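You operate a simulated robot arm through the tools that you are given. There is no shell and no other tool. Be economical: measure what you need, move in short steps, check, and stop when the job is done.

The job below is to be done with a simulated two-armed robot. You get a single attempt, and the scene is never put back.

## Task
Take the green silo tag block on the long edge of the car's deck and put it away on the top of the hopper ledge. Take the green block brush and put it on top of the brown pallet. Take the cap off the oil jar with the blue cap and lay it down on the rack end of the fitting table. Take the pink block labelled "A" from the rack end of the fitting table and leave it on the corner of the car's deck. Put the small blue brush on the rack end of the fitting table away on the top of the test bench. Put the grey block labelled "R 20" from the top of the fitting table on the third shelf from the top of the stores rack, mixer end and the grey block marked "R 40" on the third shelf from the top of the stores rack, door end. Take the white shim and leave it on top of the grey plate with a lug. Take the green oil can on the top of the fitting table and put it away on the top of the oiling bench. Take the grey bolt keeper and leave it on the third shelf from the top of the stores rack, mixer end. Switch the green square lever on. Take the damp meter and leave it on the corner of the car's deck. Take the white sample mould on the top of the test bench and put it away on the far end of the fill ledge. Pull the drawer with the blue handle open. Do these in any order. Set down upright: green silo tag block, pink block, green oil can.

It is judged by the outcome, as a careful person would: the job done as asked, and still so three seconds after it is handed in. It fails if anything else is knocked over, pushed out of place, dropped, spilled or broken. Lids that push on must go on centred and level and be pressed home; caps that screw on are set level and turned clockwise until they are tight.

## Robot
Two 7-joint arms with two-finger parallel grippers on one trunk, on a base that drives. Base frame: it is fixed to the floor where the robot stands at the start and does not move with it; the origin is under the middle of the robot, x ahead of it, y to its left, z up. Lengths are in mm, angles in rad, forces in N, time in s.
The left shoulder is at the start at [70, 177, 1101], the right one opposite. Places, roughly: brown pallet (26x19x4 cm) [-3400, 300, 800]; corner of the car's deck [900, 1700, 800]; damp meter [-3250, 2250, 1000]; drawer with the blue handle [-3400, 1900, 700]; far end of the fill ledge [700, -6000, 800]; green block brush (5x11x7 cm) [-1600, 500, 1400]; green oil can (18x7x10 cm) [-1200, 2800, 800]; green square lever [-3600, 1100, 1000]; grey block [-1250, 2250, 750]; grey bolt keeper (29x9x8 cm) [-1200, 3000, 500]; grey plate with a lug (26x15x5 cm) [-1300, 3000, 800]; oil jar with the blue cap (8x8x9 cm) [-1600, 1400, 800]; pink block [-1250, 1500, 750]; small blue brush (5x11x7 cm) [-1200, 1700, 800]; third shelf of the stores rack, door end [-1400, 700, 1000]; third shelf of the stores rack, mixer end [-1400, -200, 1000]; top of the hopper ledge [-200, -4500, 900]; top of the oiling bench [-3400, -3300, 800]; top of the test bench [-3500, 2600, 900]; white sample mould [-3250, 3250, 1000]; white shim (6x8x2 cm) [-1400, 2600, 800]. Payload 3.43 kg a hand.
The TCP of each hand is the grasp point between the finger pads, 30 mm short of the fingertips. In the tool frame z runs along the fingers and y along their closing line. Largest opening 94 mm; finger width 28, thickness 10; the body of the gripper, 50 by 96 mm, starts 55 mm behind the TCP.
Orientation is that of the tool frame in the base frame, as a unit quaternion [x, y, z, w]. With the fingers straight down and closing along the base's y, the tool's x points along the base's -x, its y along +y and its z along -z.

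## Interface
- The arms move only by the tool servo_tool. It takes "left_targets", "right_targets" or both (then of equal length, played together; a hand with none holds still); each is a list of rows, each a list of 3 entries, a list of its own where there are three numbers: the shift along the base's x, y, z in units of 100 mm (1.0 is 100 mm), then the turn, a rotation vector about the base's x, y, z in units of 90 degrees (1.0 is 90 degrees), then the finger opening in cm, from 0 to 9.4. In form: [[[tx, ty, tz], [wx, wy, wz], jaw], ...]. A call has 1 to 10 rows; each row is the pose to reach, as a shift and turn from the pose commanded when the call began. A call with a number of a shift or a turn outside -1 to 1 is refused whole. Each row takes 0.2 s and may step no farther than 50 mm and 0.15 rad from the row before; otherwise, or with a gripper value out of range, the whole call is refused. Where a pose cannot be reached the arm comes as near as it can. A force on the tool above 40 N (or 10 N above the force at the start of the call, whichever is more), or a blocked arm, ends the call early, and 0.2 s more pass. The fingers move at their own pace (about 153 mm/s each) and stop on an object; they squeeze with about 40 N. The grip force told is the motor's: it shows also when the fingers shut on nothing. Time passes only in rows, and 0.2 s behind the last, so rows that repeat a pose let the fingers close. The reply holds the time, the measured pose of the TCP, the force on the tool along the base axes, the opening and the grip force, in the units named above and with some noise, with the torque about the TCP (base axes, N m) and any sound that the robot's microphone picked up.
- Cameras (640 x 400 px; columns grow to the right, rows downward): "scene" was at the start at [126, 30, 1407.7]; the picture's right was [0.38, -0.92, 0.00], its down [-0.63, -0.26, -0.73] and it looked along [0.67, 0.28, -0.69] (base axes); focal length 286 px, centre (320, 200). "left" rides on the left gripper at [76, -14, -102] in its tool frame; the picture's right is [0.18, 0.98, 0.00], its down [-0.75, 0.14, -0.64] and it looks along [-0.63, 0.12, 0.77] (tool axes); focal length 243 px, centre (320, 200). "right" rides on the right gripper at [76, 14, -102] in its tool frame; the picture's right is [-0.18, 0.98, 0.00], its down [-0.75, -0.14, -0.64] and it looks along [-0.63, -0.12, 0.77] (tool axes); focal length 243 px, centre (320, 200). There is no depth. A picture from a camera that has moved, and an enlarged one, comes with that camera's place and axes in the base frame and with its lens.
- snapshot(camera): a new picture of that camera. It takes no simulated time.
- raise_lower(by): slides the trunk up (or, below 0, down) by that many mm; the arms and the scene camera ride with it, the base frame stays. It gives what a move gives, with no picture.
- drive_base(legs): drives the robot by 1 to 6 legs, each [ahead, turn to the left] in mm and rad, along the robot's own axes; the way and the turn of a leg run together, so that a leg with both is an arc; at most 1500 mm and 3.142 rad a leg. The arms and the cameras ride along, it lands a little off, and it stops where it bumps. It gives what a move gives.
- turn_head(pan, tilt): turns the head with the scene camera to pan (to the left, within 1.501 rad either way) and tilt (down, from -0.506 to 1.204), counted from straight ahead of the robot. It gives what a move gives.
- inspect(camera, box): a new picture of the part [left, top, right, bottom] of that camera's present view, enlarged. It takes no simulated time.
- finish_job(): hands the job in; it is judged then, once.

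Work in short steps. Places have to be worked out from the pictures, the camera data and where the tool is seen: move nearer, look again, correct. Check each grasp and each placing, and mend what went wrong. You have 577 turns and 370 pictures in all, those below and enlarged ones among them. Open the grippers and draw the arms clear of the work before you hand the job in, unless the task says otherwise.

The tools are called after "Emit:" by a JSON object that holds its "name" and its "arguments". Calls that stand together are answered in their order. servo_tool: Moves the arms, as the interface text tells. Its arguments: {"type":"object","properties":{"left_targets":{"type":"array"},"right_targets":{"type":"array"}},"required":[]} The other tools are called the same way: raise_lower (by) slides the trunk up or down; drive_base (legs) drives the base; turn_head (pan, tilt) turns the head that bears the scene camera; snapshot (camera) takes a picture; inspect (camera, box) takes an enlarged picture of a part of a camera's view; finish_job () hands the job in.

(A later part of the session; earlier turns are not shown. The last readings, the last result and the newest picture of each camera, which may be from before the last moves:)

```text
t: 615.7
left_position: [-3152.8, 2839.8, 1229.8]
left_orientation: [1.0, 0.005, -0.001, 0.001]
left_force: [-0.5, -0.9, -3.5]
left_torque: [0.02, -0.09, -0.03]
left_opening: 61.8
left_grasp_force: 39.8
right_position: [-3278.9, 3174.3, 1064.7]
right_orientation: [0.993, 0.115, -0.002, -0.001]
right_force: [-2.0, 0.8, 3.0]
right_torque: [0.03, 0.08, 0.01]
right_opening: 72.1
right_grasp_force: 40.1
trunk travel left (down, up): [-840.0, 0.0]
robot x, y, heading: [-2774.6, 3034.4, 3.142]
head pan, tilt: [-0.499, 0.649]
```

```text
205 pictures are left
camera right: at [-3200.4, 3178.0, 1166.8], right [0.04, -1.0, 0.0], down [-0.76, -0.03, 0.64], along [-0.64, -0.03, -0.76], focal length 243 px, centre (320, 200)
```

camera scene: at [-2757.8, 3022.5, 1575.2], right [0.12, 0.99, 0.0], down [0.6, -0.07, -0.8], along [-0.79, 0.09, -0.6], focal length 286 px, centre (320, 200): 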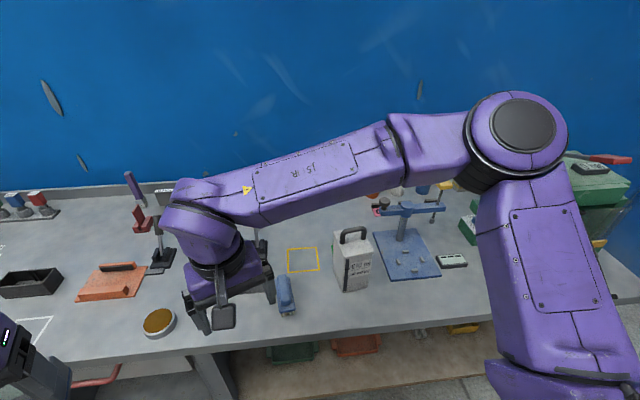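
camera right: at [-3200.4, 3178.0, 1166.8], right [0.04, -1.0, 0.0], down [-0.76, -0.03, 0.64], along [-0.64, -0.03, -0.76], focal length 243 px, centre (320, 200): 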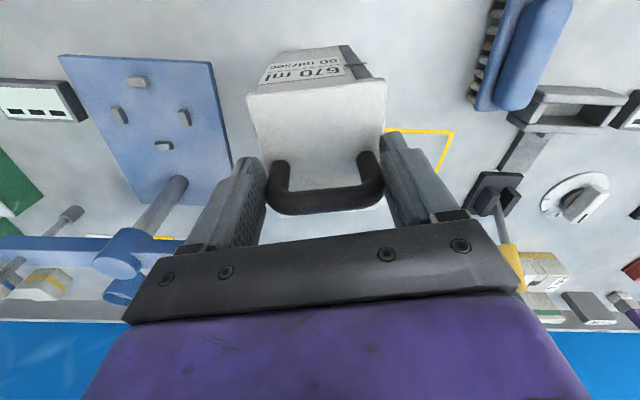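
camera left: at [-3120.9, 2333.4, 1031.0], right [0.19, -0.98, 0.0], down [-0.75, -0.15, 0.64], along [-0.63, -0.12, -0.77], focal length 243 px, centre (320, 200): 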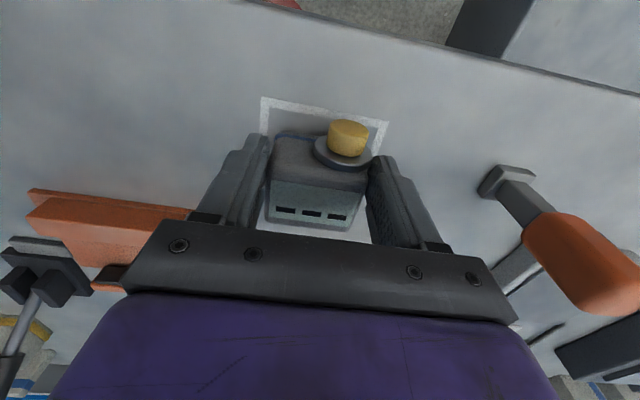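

Gripped at 72 mm across the handle. I lift 200 mm and check.

Emit:
{"name": "servo_tool", "arguments": {"right_targets": [[[0, 0, 0.2], [0, 0, 0], 4], [[0, 0, 0.5], [0, 0, 0], 4], [[0, 0, 0.8], [0, 0, 0], 4], [[0, 0, 1.0], [0, 0, 0], 4]]}}

Emit:
{"name": "servo_tool", "arguments": {"right_targets": [[[0, 0, 0.3], [0, 0, 0], 4], [[0, 0, 0.6], [0, 0, 0], 4], [[0.2, 0, 0.9], [0, 0, 0], 4]]}}

Emit:
{"name": "snapshot", "arguments": {"camera": "scene"}}

```text
t: 616.7
left_position: [-3152.0, 2839.2, 1228.9]
left_orientation: [1.0, 0.005, -0.001, 0.001]
left_force: [0.1, -0.2, -4.4]
left_torque: [0.03, -0.08, 0.02]
left_opening: 61.4
left_grasp_force: 39.3
right_position: [-3278.2, 3173.7, 1165.4]
right_orientation: [0.993, 0.115, -0.001, -0.001]
right_force: [-0.9, -0.2, -3.2]
right_torque: [-0.01, -0.05, -0.01]
right_opening: 71.8
right_grasp_force: 40.2
trunk travel left (down, up): [-840.0, 0.0]
robot x, y, heading: [-2777.2, 3037.7, 3.141]
head pan, tilt: [-0.499, 0.649]
```

```text
t: 617.5
left_position: [-3153.5, 2839.7, 1229.9]
left_orientation: [1.0, 0.006, -0.002, 0.002]
left_force: [1.0, 0.4, -2.3]
left_torque: [0.01, -0.07, -0.02]
left_opening: 61.5
left_grasp_force: 40.1
right_position: [-3275.4, 3174.7, 1204.6]
right_orientation: [0.993, 0.114, -0.002, -0.001]
right_force: [-0.2, -0.7, -2.0]
right_torque: [0.01, -0.04, 0.0]
right_opening: 71.6
right_grasp_force: 40.1
right hand out of reach, approached as far as the arm can: row 2, 3
trunk travel left (down, up): [-840.0, 0.0]
robot x, y, heading: [-2777.7, 3037.5, 3.145]
head pan, tilt: [-0.499, 0.649]
```

```text
204 pictures are left
camera scene: at [-2903.1, 3074.1, 1575.1], right [0.48, 0.88, 0.0], down [0.53, -0.29, -0.8], along [-0.7, 0.38, -0.61], focal length 286 px, centre (320, 200)
```

scene: 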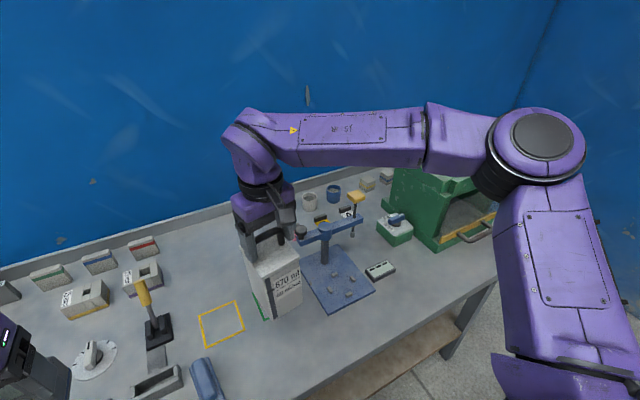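

The mould is held (bottom ≈1032). I back off and drive around the north end of the fitting table toward the car with both objects.

Emit:
{"name": "drive_base", "arguments": {"legs": [[-420, 0], [0, -1.57], [900, 0], [0, -1.57], [1500, 0], [200, 0]]}}

Emit:
{"name": "turn_head", "arguments": {"pan": -0.3, "tilt": 0.4}}

Emit:
{"name": "snapshot", "arguments": {"camera": "scene"}}

```text
t: 640.3
left_position: [-270.4, 4058.1, 1231.1]
left_orientation: [0.011, 1.0, 0.0, 0.002]
left_force: [0.2, 0.2, -2.4]
left_torque: [-0.01, 0.07, -0.01]
left_opening: 61.4
left_grasp_force: 39.5
right_position: [-159.1, 3720.6, 1205.0]
right_orientation: [-0.097, 0.995, 0.0, 0.003]
right_force: [-0.3, 0.0, -0.1]
right_torque: [0.02, -0.03, -0.03]
right_opening: 40.0
right_grasp_force: 0.0
trunk travel left (down, up): [-840.0, 0.0]
robot x, y, heading: [-650.3, 3879.7, -0.034]
head pan, tilt: [-0.499, 0.649]
```

```text
t: 641.1
left_position: [-264.7, 4058.6, 1229.6]
left_orientation: [0.011, 1.0, 0.001, 0.0]
left_force: [1.5, 0.5, -3.3]
left_torque: [-0.04, 0.1, 0.0]
left_opening: 61.7
left_grasp_force: 40.1
right_position: [-154.7, 3718.9, 1204.0]
right_orientation: [-0.096, 0.995, -0.001, 0.002]
right_force: [-0.7, 0.6, -0.7]
right_torque: [0.02, 0.02, -0.02]
right_opening: 39.9
right_grasp_force: 0.1
trunk travel left (down, up): [-840.0, 0.0]
robot x, y, heading: [-647.2, 3872.3, -0.039]
head pan, tilt: [-0.3, 0.4]
```

```text
203 pictures are left
camera scene: at [-511.8, 3843.6, 1597.5], right [-0.33, -0.94, 0.0], down [-0.37, 0.13, -0.92], along [0.87, -0.3, -0.39], focal length 286 px, centre (320, 200)
```

scene: 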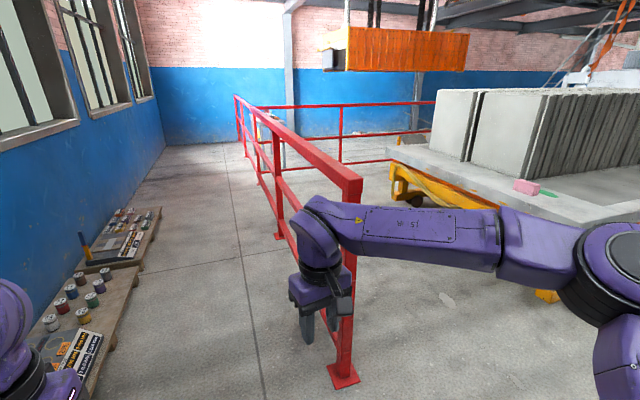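

The right hand is empty: the mould slipped out somewhere on the way. I turn back to look for it.

Emit:
{"name": "drive_base", "arguments": {"legs": [[0, 3.1]]}}

Emit:
{"name": "turn_head", "arguments": {"pan": 0.0, "tilt": 0.4}}

Emit:
{"name": "snapshot", "arguments": {"camera": "scene"}}

```text
t: 648.7
left_position: [-1045.9, 3722.2, 1230.1]
left_orientation: [0.999, -0.046, 0.0, 0.001]
left_force: [-0.3, 0.2, -2.5]
left_torque: [-0.03, -0.07, 0.01]
left_opening: 61.6
left_grasp_force: 39.5
right_position: [-1133.3, 4067.2, 1204.5]
right_orientation: [0.998, 0.063, -0.002, 0.0]
right_force: [0.0, -0.4, 0.1]
right_torque: [-0.01, -0.01, 0.01]
right_opening: 40.1
right_grasp_force: 0.1
trunk travel left (down, up): [-840.0, 0.0]
robot x, y, heading: [-650.4, 3873.8, 3.037]
head pan, tilt: [-0.3, 0.4]
```

```text
t: 649.5
left_position: [-1045.9, 3722.3, 1230.3]
left_orientation: [0.999, -0.045, -0.001, 0.001]
left_force: [0.0, 0.0, -4.4]
left_torque: [0.0, -0.1, 0.0]
left_opening: 61.5
left_grasp_force: 39.2
right_position: [-1133.7, 4066.6, 1203.9]
right_orientation: [0.998, 0.062, -0.001, -0.001]
right_force: [-0.3, -0.6, 0.3]
right_torque: [-0.01, -0.01, 0.0]
right_opening: 39.9
right_grasp_force: 0.1
trunk travel left (down, up): [-840.0, 0.0]
robot x, y, heading: [-650.4, 3879.2, 3.038]
head pan, tilt: [0.0, 0.4]
```

```text
202 pictures are left
camera scene: at [-793.7, 3890.1, 1597.7], right [0.1, 0.99, 0.0], down [0.39, -0.04, -0.92], along [-0.92, 0.09, -0.39], focal length 286 px, centre (320, 200)
```

scene: 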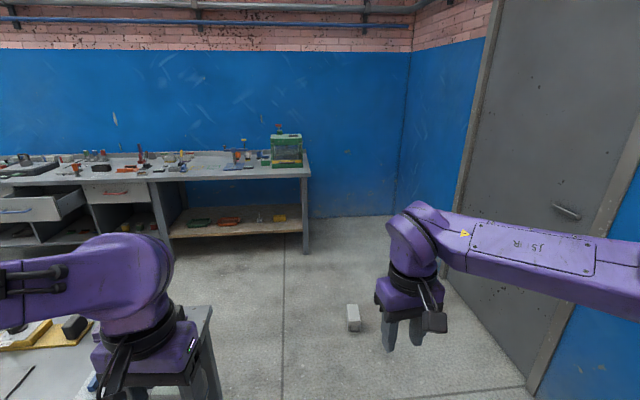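

The mould lies on the floor at about [-2295, 4267]. I zoom in.

Emit:
{"name": "inspect", "arguments": {"camera": "scene", "box": [310, 280, 400, 350]}}

```text
5.71 times, centred on (355, 315) of scene
camera zoom: at [-793.7, 3890.1, 1597.7], right [0.1, 0.99, 0.0], down [0.39, -0.04, -0.92], along [-0.92, 0.09, -0.39], focal length 1634 px, centre (120, -457)
```

zoom: 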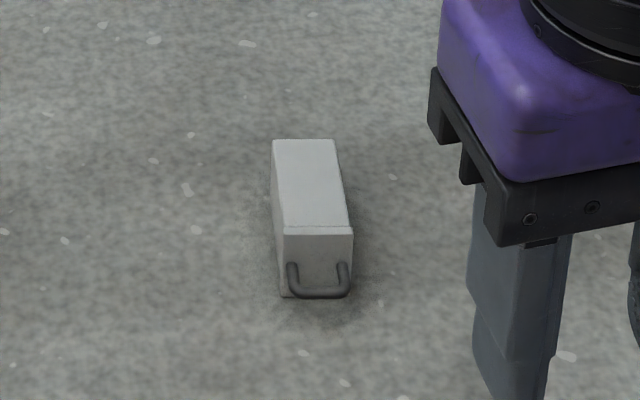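

The mould lies flat on its side, apparently unbroken, centre ≈[-2300, 4268], with its handle pointing east. I'll fetch it from the west side, so that pitching the hand forward stands it upright. I drive round to about [-2760, 4350], facing east.

Emit:
{"name": "drive_base", "arguments": {"legs": [[0, 0.104], [1500, 0], [610, 0], [0, -1.57], [470, 0], [0, -1.57]]}}

Emit:
{"name": "turn_head", "arguments": {"pan": -0.1, "tilt": 1.0}}

Emit:
{"name": "snapshot", "arguments": {"camera": "scene"}}

```text
t: 670.6
left_position: [-2416.6, 4520.0, 1230.3]
left_orientation: [-0.017, 1.0, 0.0, 0.001]
left_force: [-0.6, -1.0, -4.2]
left_torque: [0.01, 0.11, -0.06]
left_opening: 61.3
left_grasp_force: 40.1
right_position: [-2285.7, 4189.9, 1204.7]
right_orientation: [-0.126, 0.992, 0.0, 0.003]
right_force: [-0.8, -0.5, -0.4]
right_torque: [0.03, 0.01, -0.03]
right_opening: 40.0
right_grasp_force: 0.0
trunk travel left (down, up): [-840.0, 0.0]
robot x, y, heading: [-2785.9, 4314.5, 0.024]
head pan, tilt: [0.0, 0.4]
```

```text
t: 671.6
left_position: [-2415.7, 4518.9, 1229.7]
left_orientation: [-0.017, 1.0, 0.0, 0.001]
left_force: [-0.7, 0.4, -3.1]
left_torque: [-0.02, 0.07, 0.0]
left_opening: 61.6
left_grasp_force: 39.9
right_position: [-2284.5, 4188.3, 1205.0]
right_orientation: [-0.127, 0.992, -0.001, 0.002]
right_force: [-0.2, 0.2, 0.2]
right_torque: [0.02, 0.02, 0.01]
right_opening: 40.2
right_grasp_force: 0.0
trunk travel left (down, up): [-840.0, 0.0]
robot x, y, heading: [-2789.5, 4314.6, 0.023]
head pan, tilt: [-0.099, 1.0]
```

```text
200 pictures are left
camera scene: at [-2668.9, 4311.4, 1547.5], right [-0.08, -1.0, 0.0], down [-0.84, 0.06, -0.54], along [0.54, -0.04, -0.84], focal length 286 px, centre (320, 200)
```

scene: 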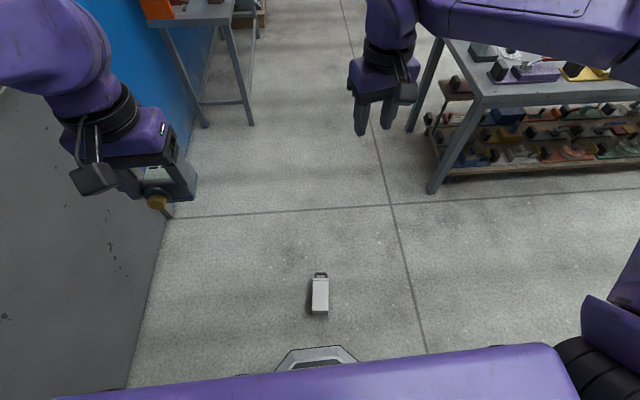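

The mould is at about [-2295, 4281], axis nearly along x. I lower the trunk 700 mm (floor is clear), then align the right hand and pitch it 30° back.

Emit:
{"name": "raise_lower", "arguments": {"by": -700}}

Emit:
{"name": "servo_tool", "arguments": {"right_targets": [[[0, 0.2, 0], [0, 0, -0.08], 9.4], [[0, 0.4, 0], [0, 0, -0.16], 9.4], [[0, 0.6, 0], [0, 0, -0.212], 9.4], [[0, 0.9, 0], [0, 0, -0.212], 9.4]]}}

Emit:
{"name": "servo_tool", "arguments": {"right_targets": [[[0, 0, -0.2], [0, 0.083, 0], 9.4], [[0, 0, -0.4], [0, 0.166, 0], 9.4], [[0, 0, -0.6], [0, 0.25, 0], 9.4], [[0, 0, -0.8], [0, 0.333, 0], 9.4]]}}

Emit:
{"name": "snapshot", "arguments": {"camera": "right"}}

Emit:
{"name": "snapshot", "arguments": {"camera": "scene"}}

```text
refused: -700 is not a number from -400 to 400
```

```text
t: 672.6
left_position: [-2416.0, 4522.5, 1230.0]
left_orientation: [-0.017, 1.0, 0.0, 0.001]
left_force: [0.4, 0.3, -3.3]
left_torque: [0.0, 0.09, 0.0]
left_opening: 61.5
left_grasp_force: 39.7
right_position: [-2286.9, 4280.8, 1205.7]
right_orientation: [0.04, 0.999, -0.002, 0.002]
right_force: [-0.5, 0.6, -0.1]
right_torque: [-0.03, -0.01, -0.03]
right_opening: 94.2
right_grasp_force: 0.0
trunk travel left (down, up): [-840.0, 0.0]
robot x, y, heading: [-2784.9, 4317.7, 0.02]
head pan, tilt: [-0.099, 1.0]
```

```text
t: 673.6
left_position: [-2414.3, 4519.0, 1229.7]
left_orientation: [-0.018, 1.0, 0.0, 0.0]
left_force: [0.4, 0.5, -3.1]
left_torque: [-0.03, 0.12, 0.03]
left_opening: 61.5
left_grasp_force: 39.7
right_position: [-2285.8, 4278.1, 1123.6]
right_orientation: [0.038, 0.965, -0.011, -0.258]
right_force: [0.0, 0.5, -0.3]
right_torque: [0.01, -0.01, -0.01]
right_opening: 94.4
right_grasp_force: 0.0
trunk travel left (down, up): [-840.0, 0.0]
robot x, y, heading: [-2785.4, 4313.4, 0.024]
head pan, tilt: [-0.099, 1.0]
```

```text
199 pictures are left
camera right: at [-2297.9, 4299.6, 1248.6], right [0.23, 0.96, -0.13], down [0.96, -0.2, 0.19], along [0.15, -0.17, -0.97], focal length 243 px, centre (320, 200)
```

right: 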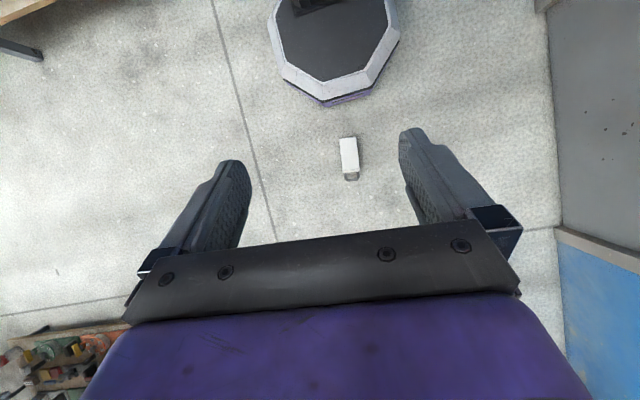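

```text
198 pictures are left
camera scene: at [-2667.3, 4311.3, 1547.4], right [-0.08, -1.0, 0.0], down [-0.84, 0.06, -0.54], along [0.54, -0.04, -0.84], focal length 286 px, centre (320, 200)
```

scene: 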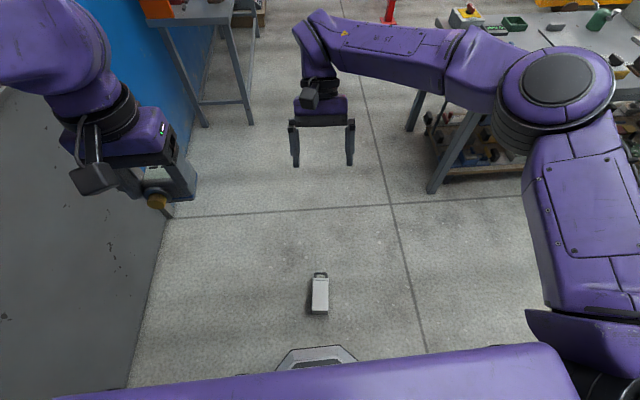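

The mould centre reads ≈[-2300, 4279], right below the hand. I lower the trunk in two steps of 400 mm.

Emit:
{"name": "raise_lower", "arguments": {"by": -400}}

Emit:
{"name": "raise_lower", "arguments": {"by": -400}}

Emit:
{"name": "snapshot", "arguments": {"camera": "right"}}

```text
t: 677.4
left_position: [-2417.3, 4520.5, 829.4]
left_orientation: [-0.017, 1.0, 0.001, 0.002]
left_force: [0.4, -0.7, -3.7]
left_torque: [0.01, 0.11, 0.0]
left_opening: 61.4
left_grasp_force: 40.0
right_position: [-2287.2, 4278.8, 722.8]
right_orientation: [0.039, 0.966, -0.01, -0.257]
right_force: [-0.6, 0.2, 0.3]
right_torque: [0.04, 0.01, 0.0]
right_opening: 94.1
right_grasp_force: 0.0
trunk travel left (down, up): [-440.0, 400.0]
robot x, y, heading: [-2786.6, 4314.0, 0.023]
head pan, tilt: [-0.099, 1.0]
```

```text
t: 681.3
left_position: [-2417.2, 4518.8, 430.6]
left_orientation: [-0.018, 1.0, 0.0, 0.001]
left_force: [-0.3, -0.8, -3.5]
left_torque: [0.0, 0.08, -0.04]
left_opening: 61.5
left_grasp_force: 40.0
right_position: [-2286.6, 4278.8, 325.3]
right_orientation: [0.039, 0.966, -0.011, -0.257]
right_force: [-0.1, 0.1, -0.4]
right_torque: [0.0, -0.01, -0.02]
right_opening: 94.2
right_grasp_force: 0.0
trunk travel left (down, up): [-40.0, 800.0]
robot x, y, heading: [-2788.8, 4317.0, 0.025]
head pan, tilt: [-0.099, 1.0]
```

```text
197 pictures are left
camera right: at [-2299.8, 4299.5, 449.3], right [0.23, 0.96, -0.13], down [0.96, -0.2, 0.19], along [0.16, -0.17, -0.97], focal length 243 px, centre (320, 200)
```

right: 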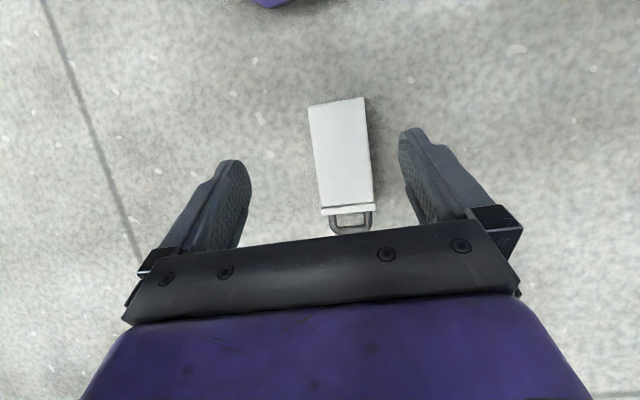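

Mould centre ≈[-2298, 4283], width across the fingers fits. I descend to z≈75 in three steps.

Emit:
{"name": "servo_tool", "arguments": {"right_targets": [[[-0.06, 0.02, -0.4], [0, 0, 0], 9.4], [[-0.12, 0.04, -0.8], [0, 0, 0], 9.4], [[-0.12, 0.04, -1.0], [0, 0, 0], 9.4]]}}

Emit:
{"name": "servo_tool", "arguments": {"right_targets": [[[0, 0, -0.3], [0, 0, 0], 9.4], [[0, 0, -0.6], [0, 0, 0], 9.4], [[0, 0, -0.8], [0, 0, 0], 9.4]]}}

Emit:
{"name": "snapshot", "arguments": {"camera": "right"}}

```text
t: 682.1
left_position: [-2416.4, 4518.9, 429.6]
left_orientation: [-0.017, 1.0, 0.0, 0.001]
left_force: [0.6, 0.9, -4.3]
left_torque: [0.0, 0.11, -0.01]
left_opening: 61.3
left_grasp_force: 39.9
right_position: [-2299.9, 4282.5, 223.9]
right_orientation: [0.039, 0.966, -0.011, -0.256]
right_force: [-0.5, 0.1, 0.6]
right_torque: [0.03, 0.0, 0.03]
right_opening: 93.9
right_grasp_force: 0.1
trunk travel left (down, up): [-40.0, 800.0]
robot x, y, heading: [-2789.6, 4318.6, 0.023]
head pan, tilt: [-0.099, 1.0]
```

```text
t: 682.9
left_position: [-2416.2, 4518.7, 429.9]
left_orientation: [-0.017, 1.0, 0.0, 0.001]
left_force: [-0.2, 0.5, -2.9]
left_torque: [-0.02, 0.11, -0.01]
left_opening: 61.4
left_grasp_force: 40.2
right_position: [-2298.1, 4281.6, 144.3]
right_orientation: [0.039, 0.966, -0.012, -0.256]
right_force: [0.6, -0.1, 0.7]
right_torque: [-0.01, -0.01, 0.02]
right_opening: 94.1
right_grasp_force: 0.0
trunk travel left (down, up): [-40.0, 800.0]
robot x, y, heading: [-2789.5, 4315.3, 0.022]
head pan, tilt: [-0.099, 1.0]
```

```text
196 pictures are left
camera right: at [-2312.1, 4302.9, 268.7], right [0.23, 0.96, -0.13], down [0.96, -0.2, 0.19], along [0.16, -0.17, -0.97], focal length 243 px, centre (320, 200)
```

right: 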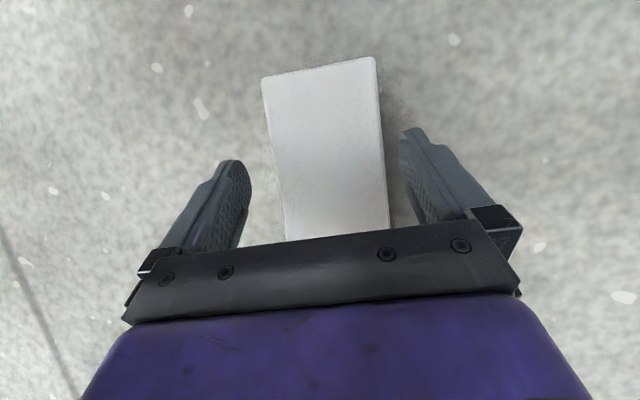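

Nicely straddled. I rotate 4°, descend to z≈76 and close.

Emit:
{"name": "servo_tool", "arguments": {"right_targets": [[[0, 0.01, -0.2], [0, 0, -0.04], 9.4], [[0, 0.01, -0.45], [0, 0, -0.04], 9.4], [[0, 0.01, -0.68], [0, 0, -0.04], 9.4], [[0, 0.01, -0.68], [0, 0, -0.04], 5], [[0, 0.01, -0.68], [0, 0, -0.04], 5], [[0, 0.01, -0.68], [0, 0, -0.04], 5]]}}

Emit:
{"name": "snapshot", "arguments": {"camera": "right"}}

```text
t: 684.3
left_position: [-2416.6, 4519.2, 430.4]
left_orientation: [-0.017, 1.0, 0.0, 0.001]
left_force: [0.4, 0.4, -2.7]
left_torque: [0.01, 0.07, 0.0]
left_opening: 61.6
left_grasp_force: 40.2
right_position: [-2298.0, 4284.0, 76.3]
right_orientation: [0.069, 0.964, -0.002, -0.256]
right_force: [-2.2, -0.1, 9.3]
right_torque: [0.56, 0.58, 0.25]
right_opening: 84.9
right_grasp_force: 39.9
trunk travel left (down, up): [-40.0, 800.0]
robot x, y, heading: [-2786.7, 4317.5, 0.022]
head pan, tilt: [-0.099, 1.0]
```

```text
195 pictures are left
camera right: at [-2311.5, 4305.5, 202.1], right [0.29, 0.95, -0.13], down [0.95, -0.26, 0.19], along [0.15, -0.18, -0.97], focal length 243 px, centre (320, 200)
```

right: 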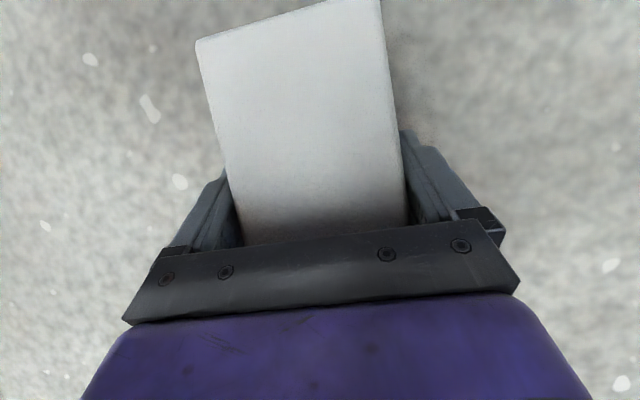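

Gripped at 85 mm across the body. I lift 150 mm by trunk and check.

Emit:
{"name": "raise_lower", "arguments": {"by": 300}}

Emit:
{"name": "snapshot", "arguments": {"camera": "right"}}

Emit:
{"name": "snapshot", "arguments": {"camera": "scene"}}

```text
t: 687.3
left_position: [-2415.5, 4519.8, 729.8]
left_orientation: [-0.018, 1.0, 0.0, 0.001]
left_force: [0.5, 0.3, -3.8]
left_torque: [-0.03, 0.08, 0.03]
left_opening: 61.4
left_grasp_force: 40.4
right_position: [-2299.3, 4282.9, 375.7]
right_orientation: [0.069, 0.964, -0.003, -0.257]
right_force: [0.0, -1.0, -2.0]
right_torque: [-0.02, 0.02, 0.01]
right_opening: 84.5
right_grasp_force: 39.7
trunk travel left (down, up): [-340.0, 500.0]
robot x, y, heading: [-2787.4, 4319.3, 0.023]
head pan, tilt: [-0.099, 1.0]
```

```text
194 pictures are left
camera right: at [-2311.0, 4305.2, 501.1], right [0.29, 0.95, -0.13], down [0.95, -0.26, 0.19], along [0.15, -0.18, -0.97], focal length 243 px, centre (320, 200)
```

right: 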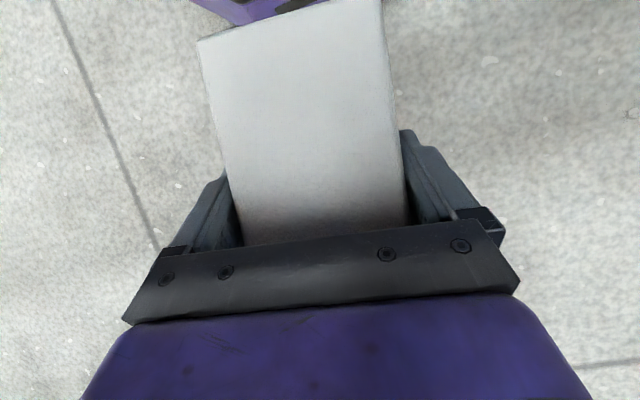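

```text
193 pictures are left
camera scene: at [-2668.8, 4311.2, 1047.4], right [-0.08, -1.0, 0.0], down [-0.84, 0.06, -0.54], along [0.54, -0.04, -0.84], focal length 286 px, centre (320, 200)
```

scene: 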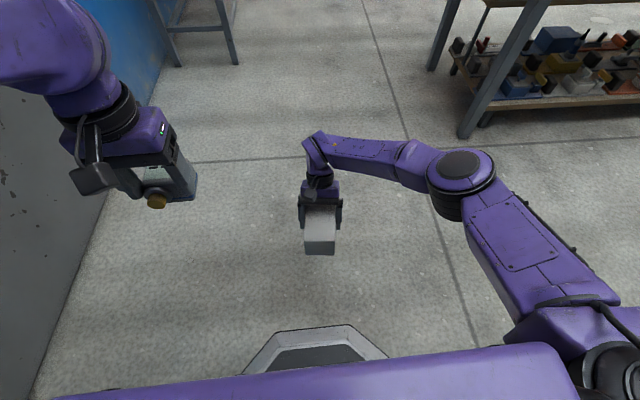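

The mould is firmly held. I raise the trunk 400 mm more and pitch the hand forward about 90° so the mould stands upright.

Emit:
{"name": "raise_lower", "arguments": {"by": 400}}

Emit:
{"name": "servo_tool", "arguments": {"right_targets": [[[0, 0, 0.05], [0, -0.09, 0], 5], [[0, 0, 0.1], [0, -0.18, 0], 5], [[0, 0, 0.15], [0, -0.27, 0], 5], [[0, 0, 0.2], [0, -0.36, 0], 5], [[0, 0, 0.25], [0, -0.45, 0], 5], [[0, 0, 0.3], [0, -0.54, 0], 5], [[0, 0, 0.35], [0, -0.63, 0], 5], [[0, 0, 0.4], [0, -0.72, 0], 5], [[0, 0, 0.45], [0, -0.81, 0], 5], [[0, 0, 0.5], [0, -0.9, 0], 5]]}}

Emit:
{"name": "servo_tool", "arguments": {"right_targets": [[[0, 0, 0.2], [0, -0.05, 0], 5], [[0, 0, 0.4], [0, -0.1, 0], 5]]}}

Emit:
{"name": "turn_head", "arguments": {"pan": -0.1, "tilt": 0.8}}

Emit:
{"name": "snapshot", "arguments": {"camera": "scene"}}

Emit:
{"name": "snapshot", "arguments": {"camera": "right"}}

```text
t: 691.1
left_position: [-2415.3, 4519.8, 1129.2]
left_orientation: [-0.018, 1.0, 0.0, 0.001]
left_force: [0.8, -0.2, -3.1]
left_torque: [-0.01, 0.06, -0.02]
left_opening: 61.4
left_grasp_force: 40.0
right_position: [-2298.0, 4283.0, 775.4]
right_orientation: [0.069, 0.964, -0.003, -0.258]
right_force: [0.5, 0.4, -2.7]
right_torque: [0.0, 0.03, 0.01]
right_opening: 84.3
right_grasp_force: 40.4
trunk travel left (down, up): [-740.0, 100.0]
robot x, y, heading: [-2788.2, 4314.2, 0.021]
head pan, tilt: [-0.099, 1.0]
```

```text
t: 693.3
left_position: [-2415.6, 4521.6, 1129.2]
left_orientation: [-0.018, 1.0, 0.0, 0.001]
left_force: [-0.2, -0.7, -3.3]
left_torque: [-0.03, 0.1, 0.01]
left_opening: 61.6
left_grasp_force: 39.8
right_position: [-2298.3, 4283.7, 827.9]
right_orientation: [0.053, 0.899, 0.043, 0.432]
right_force: [0.0, 0.7, -1.1]
right_torque: [0.02, 0.06, -0.01]
right_opening: 84.3
right_grasp_force: 40.5
trunk travel left (down, up): [-740.0, 100.0]
robot x, y, heading: [-2792.5, 4314.4, 0.02]
head pan, tilt: [-0.099, 1.0]
```

```text
t: 693.9
left_position: [-2417.0, 4519.8, 1130.8]
left_orientation: [-0.018, 1.0, 0.001, 0.001]
left_force: [0.6, 0.7, -3.1]
left_torque: [-0.03, 0.04, 0.0]
left_opening: 61.6
left_grasp_force: 39.6
right_position: [-2299.4, 4284.2, 866.6]
right_orientation: [0.05, 0.863, 0.047, 0.501]
right_force: [-0.1, -0.7, -3.3]
right_torque: [0.01, 0.09, 0.0]
right_opening: 84.0
right_grasp_force: 40.1
trunk travel left (down, up): [-740.0, 100.0]
robot x, y, heading: [-2785.9, 4314.4, 0.019]
head pan, tilt: [-0.099, 1.0]
```

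```text
t: 694.6
left_position: [-2415.9, 4520.0, 1130.0]
left_orientation: [-0.018, 1.0, 0.0, 0.001]
left_force: [-0.3, 0.1, -3.9]
left_torque: [-0.02, 0.07, 0.0]
left_opening: 61.3
left_grasp_force: 39.9
right_position: [-2297.8, 4283.2, 866.4]
right_orientation: [0.051, 0.864, 0.046, 0.499]
right_force: [0.2, 0.2, -3.3]
right_torque: [-0.01, 0.09, -0.01]
right_opening: 84.1
right_grasp_force: 39.5
trunk travel left (down, up): [-740.0, 100.0]
robot x, y, heading: [-2789.9, 4317.0, 0.024]
head pan, tilt: [-0.099, 0.799]
```

```text
192 pictures are left
camera scene: at [-2657.5, 4310.2, 1462.5], right [-0.08, -1.0, 0.0], down [-0.72, 0.05, -0.7], along [0.69, -0.05, -0.72], focal length 286 px, centre (320, 200)
```

scene: 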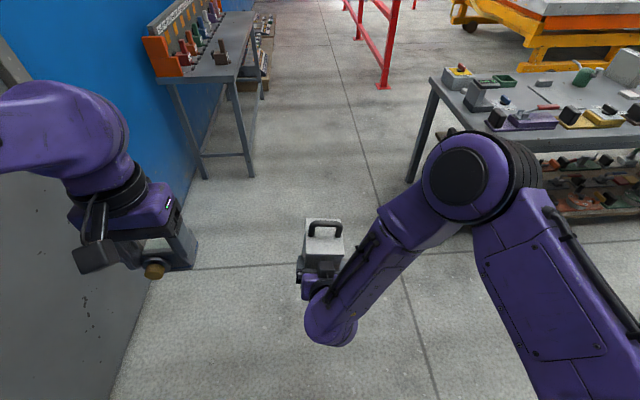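

```text
191 pictures are left
camera right: at [-2423.6, 4305.2, 852.6], right [0.13, 0.95, 0.29], down [-0.19, -0.26, 0.95], along [0.97, -0.18, 0.15], focal length 243 px, centre (320, 200)
```

right: 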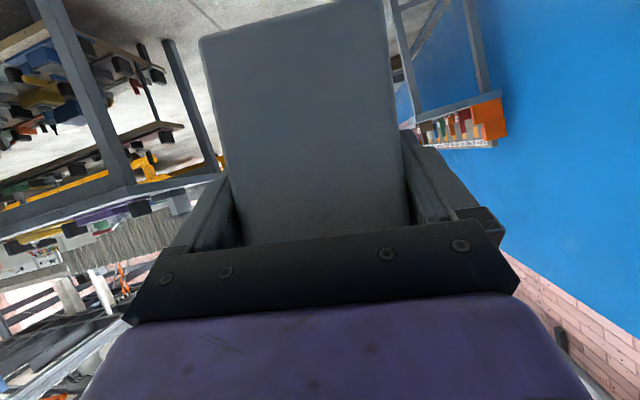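

The mould is upright again. I raise both arms for travel, then drive to the car's north side to set the damp meter down.

Emit:
{"name": "servo_tool", "arguments": {"right_targets": [[[0, 0, 0.3], [0, 0, 0], 5], [[0, 0, 0.6], [0, 0, 0], 5], [[0, 0, 1.0], [0, 0, 0], 5]]}}

Emit:
{"name": "raise_lower", "arguments": {"by": 100}}

Emit:
{"name": "drive_base", "arguments": {"legs": [[0, -0.21], [1400, 0], [830, 0]]}}

Emit:
{"name": "turn_head", "arguments": {"pan": -0.5, "tilt": 0.4}}

Emit:
{"name": "snapshot", "arguments": {"camera": "scene"}}

```text
t: 695.4
left_position: [-2417.1, 4520.0, 1129.9]
left_orientation: [-0.018, 1.0, 0.001, 0.0]
left_force: [-0.5, -0.8, -4.7]
left_torque: [-0.03, 0.06, -0.01]
left_opening: 61.6
left_grasp_force: 40.0
right_position: [-2299.8, 4282.6, 967.3]
right_orientation: [0.051, 0.863, 0.047, 0.5]
right_force: [-0.7, 0.5, -2.8]
right_torque: [0.0, 0.11, 0.0]
right_opening: 84.1
right_grasp_force: 40.1
trunk travel left (down, up): [-740.0, 100.0]
robot x, y, heading: [-2786.1, 4315.3, 0.022]
head pan, tilt: [-0.099, 0.799]
```

```text
t: 696.8
left_position: [-2414.9, 4519.5, 1229.5]
left_orientation: [-0.017, 1.0, 0.0, 0.001]
left_force: [-1.8, 0.0, -3.2]
left_torque: [-0.01, 0.11, 0.04]
left_opening: 61.2
left_grasp_force: 39.1
right_position: [-2298.5, 4282.9, 1067.6]
right_orientation: [0.051, 0.864, 0.047, 0.499]
right_force: [-0.1, -0.3, -3.3]
right_torque: [-0.01, 0.1, -0.03]
right_opening: 84.2
right_grasp_force: 40.2
trunk travel left (down, up): [-840.0, 0.0]
robot x, y, heading: [-2785.6, 4316.0, 0.019]
head pan, tilt: [-0.099, 0.799]
```

```text
t: 708.5
left_position: [-203.5, 4011.2, 1231.5]
left_orientation: [0.097, 0.995, -0.001, 0.002]
left_force: [-0.5, 0.2, -3.6]
left_torque: [0.0, 0.07, 0.02]
left_opening: 61.3
left_grasp_force: 39.7
right_position: [-144.5, 3753.6, 1066.4]
right_orientation: [0.148, 0.852, -0.01, 0.503]
right_force: [1.1, 0.5, -2.3]
right_torque: [0.0, 0.06, 0.0]
right_opening: 84.1
right_grasp_force: 39.7
trunk travel left (down, up): [-840.0, 0.0]
robot x, y, heading: [-611.2, 3897.1, -0.202]
head pan, tilt: [-0.099, 0.799]
```

```text
t: 709.3
left_position: [-202.7, 4009.6, 1230.3]
left_orientation: [0.097, 0.995, 0.001, 0.001]
left_force: [-0.2, -0.6, -3.3]
left_torque: [-0.02, 0.06, -0.02]
left_opening: 61.3
left_grasp_force: 40.0
right_position: [-143.3, 3754.2, 1065.9]
right_orientation: [0.149, 0.852, -0.01, 0.502]
right_force: [0.5, 0.2, -2.3]
right_torque: [0.01, 0.05, 0.0]
right_opening: 84.1
right_grasp_force: 40.4
trunk travel left (down, up): [-840.0, 0.0]
robot x, y, heading: [-614.9, 3893.9, -0.199]
head pan, tilt: [-0.499, 0.4]
```

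```text
190 pictures are left
camera scene: at [-491.9, 3825.1, 1597.6], right [-0.65, -0.76, 0.0], down [-0.3, 0.25, -0.92], along [0.7, -0.6, -0.39], focal length 286 px, centre (320, 200)
```

scene: 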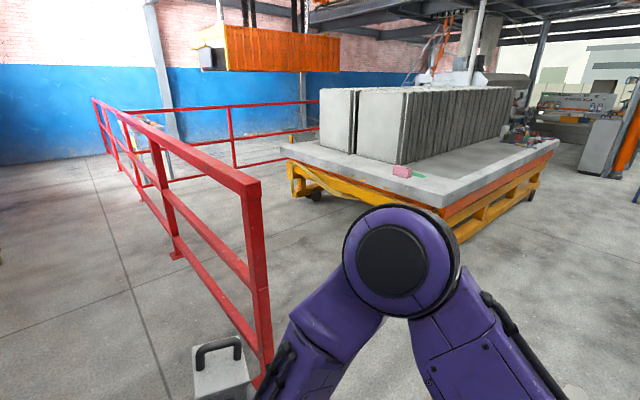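

The fence post is ≈650 mm clear of my path. I drive to about [480, 2300] and face south to the deck.

Emit:
{"name": "drive_base", "arguments": {"legs": [[0, -0.77], [1400, 0], [550, 0], [0, -0.6]]}}

Emit:
{"name": "turn_head", "arguments": {"pan": 0.2, "tilt": 0.75}}

Emit:
{"name": "snapshot", "arguments": {"camera": "scene"}}

```text
t: 722.8
left_position: [654.8, 1889.4, 1230.1]
left_orientation: [0.71, 0.705, -0.001, 0.0]
left_force: [0.6, 1.2, -2.7]
left_torque: [0.09, 0.04, -0.01]
left_opening: 61.5
left_grasp_force: 39.7
right_position: [414.1, 1782.3, 1066.1]
right_orientation: [0.658, 0.561, -0.328, 0.38]
right_force: [0.0, 0.2, -2.7]
right_torque: [0.08, 0.01, -0.01]
right_opening: 84.2
right_grasp_force: 39.4
trunk travel left (down, up): [-840.0, 0.0]
robot x, y, heading: [464.5, 2269.1, -1.589]
head pan, tilt: [-0.499, 0.4]
```

```text
t: 723.8
left_position: [654.0, 1887.7, 1229.1]
left_orientation: [0.71, 0.704, -0.001, 0.0]
left_force: [-0.8, 0.5, -3.4]
left_torque: [0.07, -0.04, -0.06]
left_opening: 61.3
left_grasp_force: 39.5
right_position: [414.2, 1782.5, 1066.3]
right_orientation: [0.658, 0.561, -0.328, 0.38]
right_force: [-0.5, -0.5, -1.8]
right_torque: [0.07, -0.03, -0.03]
right_opening: 84.0
right_grasp_force: 40.3
trunk travel left (down, up): [-840.0, 0.0]
robot x, y, heading: [466.6, 2268.5, -1.589]
head pan, tilt: [0.201, 0.75]
```

```text
189 pictures are left
camera scene: at [481.2, 2135.8, 1566.6], right [-0.98, -0.18, 0.0], down [-0.12, 0.67, -0.73], along [0.13, -0.72, -0.68], focal length 286 px, centre (320, 200)
```

scene: 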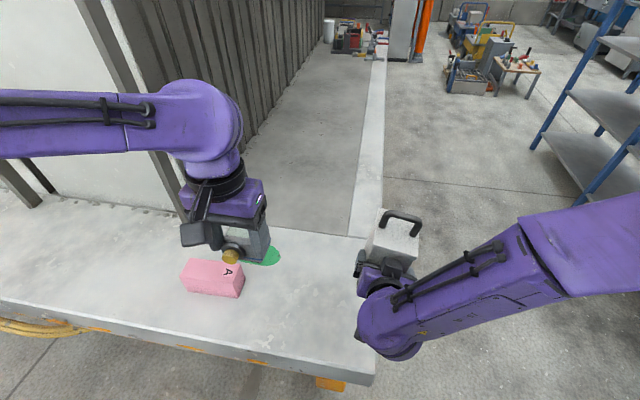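

The deck is clear near [655, 1790], beside A. I extend the left hand 98 mm, lower the trunk 120 mm, then the arm.

Emit:
{"name": "servo_tool", "arguments": {"left_targets": [[[0.02, -0.4, 0], [0, 0, 0], 3], [[0.05, -0.8, 0], [0, 0, 0], 3], [[0.05, -0.98, 0], [0, 0, 0], 3]]}}

Emit:
{"name": "raise_lower", "arguments": {"by": -120}}

Emit:
{"name": "servo_tool", "arguments": {"left_targets": [[[0, 0, -0.4], [0, 0, 0], 3], [[0, 0, -0.8], [0, 0, 0], 3], [[0, 0, -1.0], [0, 0, 0], 3]]}}

Emit:
{"name": "servo_tool", "arguments": {"left_targets": [[[0, 0, -0.4], [0, 0, 0], 3], [[0, 0, -0.8], [0, 0, 0], 3], [[0, 0, -1.0], [0, 0, 0], 3]]}}

Emit:
{"name": "snapshot", "arguments": {"camera": "left"}}

Emit:
{"name": "snapshot", "arguments": {"camera": "scene"}}

```text
t: 724.6
left_position: [660.5, 1790.4, 1229.7]
left_orientation: [0.71, 0.704, 0.0, 0.001]
left_force: [-0.2, -0.5, -3.9]
left_torque: [0.11, 0.03, 0.01]
left_opening: 61.4
left_grasp_force: 40.5
right_position: [414.5, 1781.8, 1066.7]
right_orientation: [0.659, 0.561, -0.328, 0.379]
right_force: [-0.2, -0.8, -2.1]
right_torque: [0.08, -0.04, 0.01]
right_opening: 84.2
right_grasp_force: 40.1
trunk travel left (down, up): [-840.0, 0.0]
robot x, y, heading: [466.4, 2269.1, -1.59]
head pan, tilt: [0.201, 0.75]
```

```text
t: 726.1
left_position: [660.0, 1788.9, 1109.9]
left_orientation: [0.71, 0.704, -0.001, 0.0]
left_force: [0.0, 1.0, -3.3]
left_torque: [0.04, -0.03, -0.02]
left_opening: 61.4
left_grasp_force: 39.7
right_position: [414.7, 1782.6, 945.6]
right_orientation: [0.659, 0.56, -0.329, 0.379]
right_force: [-0.2, 0.1, -2.4]
right_torque: [0.06, -0.01, -0.01]
right_opening: 84.4
right_grasp_force: 39.8
trunk travel left (down, up): [-720.0, 120.0]
robot x, y, heading: [468.8, 2270.2, -1.586]
head pan, tilt: [0.201, 0.75]
```

```text
t: 726.9
left_position: [659.7, 1790.4, 1008.7]
left_orientation: [0.709, 0.705, 0.0, 0.001]
left_force: [0.2, 0.4, -3.4]
left_torque: [0.09, 0.01, 0.01]
left_opening: 61.7
left_grasp_force: 39.9
right_position: [414.8, 1782.4, 946.0]
right_orientation: [0.659, 0.56, -0.329, 0.379]
right_force: [0.2, -0.3, -2.3]
right_torque: [0.06, -0.03, 0.0]
right_opening: 84.1
right_grasp_force: 40.0
trunk travel left (down, up): [-720.0, 120.0]
robot x, y, heading: [466.6, 2268.5, -1.59]
head pan, tilt: [0.201, 0.75]
```

```text
t: 727.7
left_position: [659.3, 1790.5, 909.8]
left_orientation: [0.709, 0.705, -0.001, 0.0]
left_force: [1.2, 0.2, -3.3]
left_torque: [0.08, -0.03, -0.02]
left_opening: 61.4
left_grasp_force: 39.4
right_position: [414.1, 1782.3, 945.1]
right_orientation: [0.659, 0.56, -0.329, 0.379]
right_force: [0.1, 0.6, -2.4]
right_torque: [0.04, -0.01, 0.01]
right_opening: 83.8
right_grasp_force: 40.1
trunk travel left (down, up): [-720.0, 120.0]
robot x, y, heading: [467.8, 2271.4, -1.586]
head pan, tilt: [0.201, 0.75]
```

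```text
188 pictures are left
camera left: at [647.1, 1866.8, 1012.0], right [0.98, 0.18, 0.0], down [0.14, -0.75, 0.64], along [0.11, -0.63, -0.77], focal length 243 px, centre (320, 200)
```

left: 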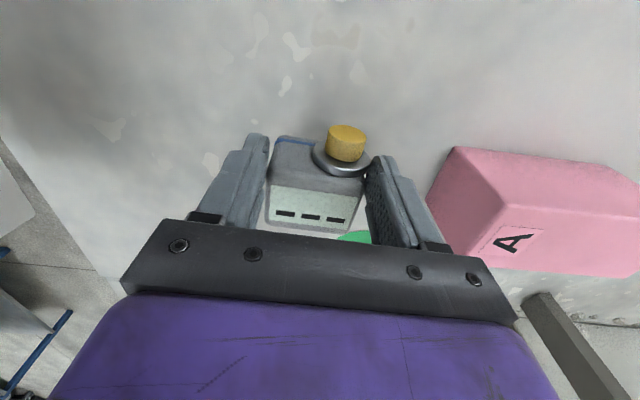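

```text
187 pictures are left
camera scene: at [481.1, 2135.7, 1446.6], right [-0.98, -0.18, 0.0], down [-0.12, 0.67, -0.73], along [0.13, -0.72, -0.68], focal length 286 px, centre (320, 200)
```

scene: 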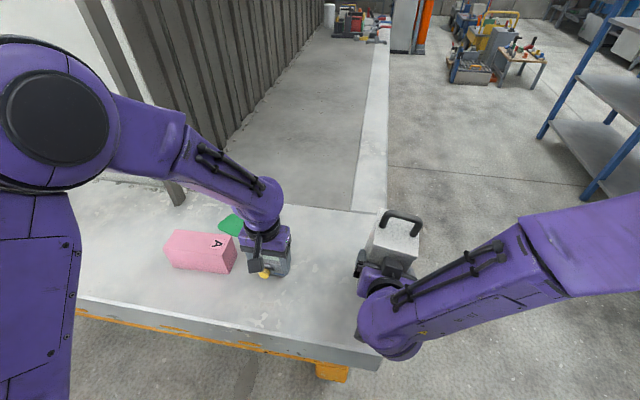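

There's ample gap to A. I lower the last 55 mm gently and release.

Emit:
{"name": "servo_tool", "arguments": {"left_targets": [[[0, 0, -0.25], [0, 0, 0], 3], [[0, 0, -0.42], [0, 0, 0], 3], [[0, 0, -0.5], [0, 0, 0], 3], [[0, 0, -0.55], [0, 0, 0], 3], [[0, 0, -0.6], [0, 0, 0], 3]]}}

Emit:
{"name": "servo_tool", "arguments": {"left_targets": [[[0, 0, 0.02], [0, 0, 0], 7], [[0, 0, 0.02], [0, 0, 0], 9.4], [[0, 0, 0.02], [0, 0, 0], 9.4], [[0, 0, 0.4], [0, 0, 0], 9.4], [[0, 0, 0.8], [0, 0, 0], 9.4], [[0, 0, 1.0], [0, 0, 0], 9.4]]}}

Emit:
{"name": "servo_tool", "arguments": {"left_targets": [[[0, 0.3, 0.4], [0, 0, 0], 9.4], [[0, 0.6, 0.8], [0, 0, 0], 9.4], [[0, 0.8, 1.0], [0, 0, 0], 9.4]]}}

Emit:
{"name": "raise_lower", "arguments": {"by": 120}}

Emit:
{"name": "snapshot", "arguments": {"camera": "left"}}

```text
t: 728.2
left_position: [657.2, 1788.9, 887.5]
left_orientation: [0.71, 0.704, -0.005, 0.006]
left_force: [-0.9, 7.2, 16.9]
left_torque: [0.42, -0.42, 0.16]
left_opening: 61.9
left_grasp_force: 40.4
right_position: [413.5, 1784.2, 946.5]
right_orientation: [0.658, 0.561, -0.328, 0.38]
right_force: [0.4, 0.5, -2.4]
right_torque: [0.07, 0.01, 0.02]
right_opening: 83.8
right_grasp_force: 39.6
trunk travel left (down, up): [-720.0, 120.0]
robot x, y, heading: [468.4, 2266.9, -1.589]
head pan, tilt: [0.201, 0.75]
stopped in row 2 (left hand): the force on the tool passed its limit (the readings are from after the stop); the commanded pose is now the measured one
```

```text
t: 729.6
left_position: [659.5, 1785.2, 984.8]
left_orientation: [0.71, 0.705, -0.003, 0.004]
left_force: [0.5, -0.2, -0.3]
left_torque: [-0.02, 0.01, -0.01]
left_opening: 94.1
left_grasp_force: 0.0
right_position: [414.1, 1782.1, 946.0]
right_orientation: [0.659, 0.56, -0.329, 0.379]
right_force: [-0.6, -1.3, -2.0]
right_torque: [0.08, 0.0, 0.02]
right_opening: 83.9
right_grasp_force: 39.8
trunk travel left (down, up): [-720.0, 120.0]
robot x, y, heading: [464.1, 2269.3, -1.585]
head pan, tilt: [0.201, 0.75]
```

```text
t: 730.4
left_position: [662.3, 1865.4, 1084.8]
left_orientation: [0.71, 0.704, -0.004, 0.005]
left_force: [0.4, -0.5, 0.7]
left_torque: [0.02, 0.01, -0.04]
left_opening: 94.1
left_grasp_force: 0.1
right_position: [416.8, 1781.9, 945.7]
right_orientation: [0.658, 0.562, -0.329, 0.379]
right_force: [0.5, -0.2, -2.7]
right_torque: [0.02, -0.01, -0.01]
right_opening: 84.2
right_grasp_force: 40.4
trunk travel left (down, up): [-720.0, 120.0]
robot x, y, heading: [465.9, 2268.3, -1.586]
head pan, tilt: [0.201, 0.75]
```

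```text
t: 731.9
left_position: [658.6, 1866.5, 1204.5]
left_orientation: [0.71, 0.704, -0.004, 0.004]
left_force: [0.4, 0.6, 0.4]
left_torque: [0.01, 0.01, 0.01]
left_opening: 94.0
left_grasp_force: 0.1
right_position: [413.9, 1782.6, 1065.6]
right_orientation: [0.659, 0.561, -0.328, 0.379]
right_force: [0.3, -0.3, -2.5]
right_torque: [0.07, -0.01, -0.02]
right_opening: 84.1
right_grasp_force: 40.0
trunk travel left (down, up): [-840.0, 0.0]
robot x, y, heading: [469.6, 2268.0, -1.583]
head pan, tilt: [0.201, 0.75]
```

```text
186 pictures are left
camera left: at [646.2, 1943.9, 1306.7], right [0.98, 0.18, 0.0], down [0.14, -0.75, 0.65], along [0.11, -0.64, -0.76], focal length 243 px, centre (320, 200)
```

left: 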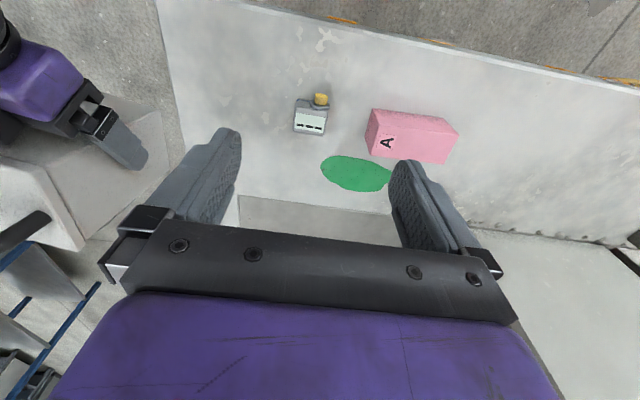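

I check that the meter stands level.

Emit:
{"name": "inspect", "arguments": {"camera": "left", "box": [260, 70, 480, 210]}}

Emit:
{"name": "inspect", "arguments": {"camera": "scene", "box": [140, 190, 340, 330]}}

```text
2.86 times, centred on (370, 140) of left
camera zoom: at [646.2, 1943.9, 1306.7], right [0.98, 0.18, 0.0], down [0.14, -0.75, 0.65], along [0.11, -0.64, -0.76], focal length 693 px, centre (177, 371)
```

zoom: 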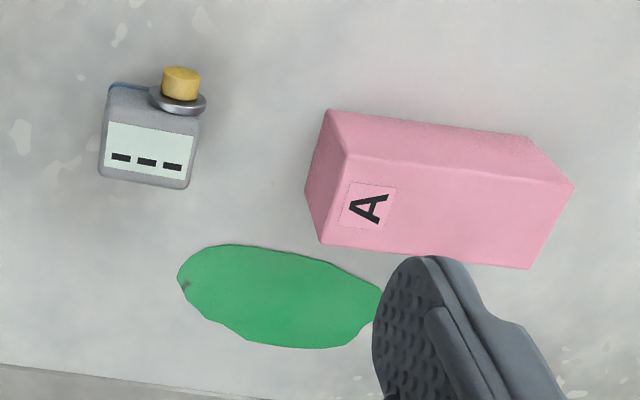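

```text
2.86 times, centred on (240, 260) of scene
camera zoom: at [480.9, 2136.0, 1566.6], right [-0.98, -0.18, 0.0], down [-0.12, 0.67, -0.73], along [0.13, -0.72, -0.68], focal length 817 px, centre (549, 29)
```

zoom: 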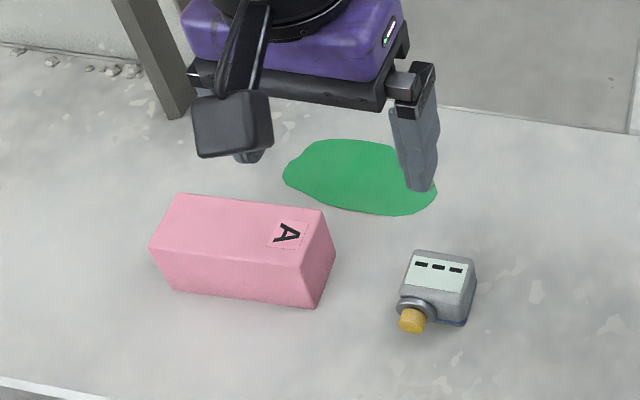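

Both stand well. Next I fetch the green oil can with the free left hand: I drive toward the fitting table at y≈2750.

Emit:
{"name": "drive_base", "arguments": {"legs": [[0, -1.96], [1000, 0], [0, 0.41]]}}

Emit:
{"name": "turn_head", "arguments": {"pan": 0.1, "tilt": 0.5}}

Emit:
{"name": "snapshot", "arguments": {"camera": "scene"}}

```text
t: 743.0
left_position: [-838.0, 2441.8, 1206.3]
left_orientation: [1.0, 0.019, -0.005, 0.001]
left_force: [0.7, 1.1, 0.0]
left_torque: [0.01, 0.0, 0.01]
left_opening: 93.8
left_grasp_force: 0.1
right_position: [-933.9, 2683.2, 1065.9]
right_orientation: [0.864, -0.049, -0.5, 0.048]
right_force: [-0.3, -0.1, -3.4]
right_torque: [-0.01, -0.08, 0.0]
right_opening: 83.9
right_grasp_force: 39.9
trunk travel left (down, up): [-840.0, 0.0]
robot x, y, heading: [-443.2, 2650.5, -3.117]
head pan, tilt: [0.201, 0.75]
```

```text
t: 743.8
left_position: [-838.7, 2441.4, 1206.1]
left_orientation: [1.0, 0.019, -0.005, 0.001]
left_force: [-0.2, 0.3, -0.1]
left_torque: [0.0, 0.02, 0.03]
left_opening: 94.0
left_grasp_force: 0.0
right_position: [-933.1, 2681.7, 1065.2]
right_orientation: [0.863, -0.049, -0.5, 0.047]
right_force: [0.4, -0.1, -3.1]
right_torque: [0.0, -0.12, -0.01]
right_opening: 83.9
right_grasp_force: 39.7
trunk travel left (down, up): [-840.0, 0.0]
robot x, y, heading: [-445.9, 2652.8, -3.108]
head pan, tilt: [0.099, 0.499]
```

```text
183 pictures are left
camera scene: at [-585.6, 2636.6, 1588.5], right [-0.13, 0.99, 0.0], down [0.48, 0.06, -0.88], along [-0.87, -0.11, -0.48], focal length 286 px, centre (320, 200)
```

scene: 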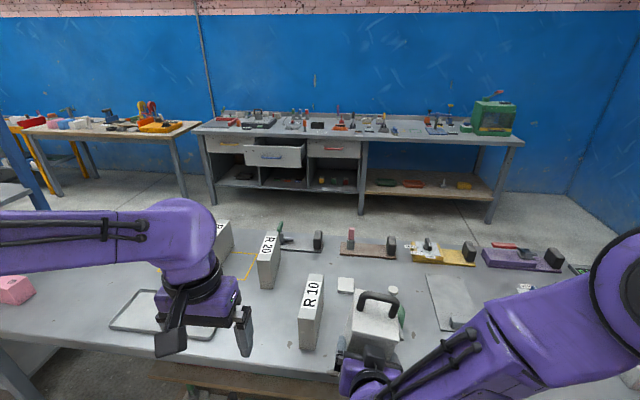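

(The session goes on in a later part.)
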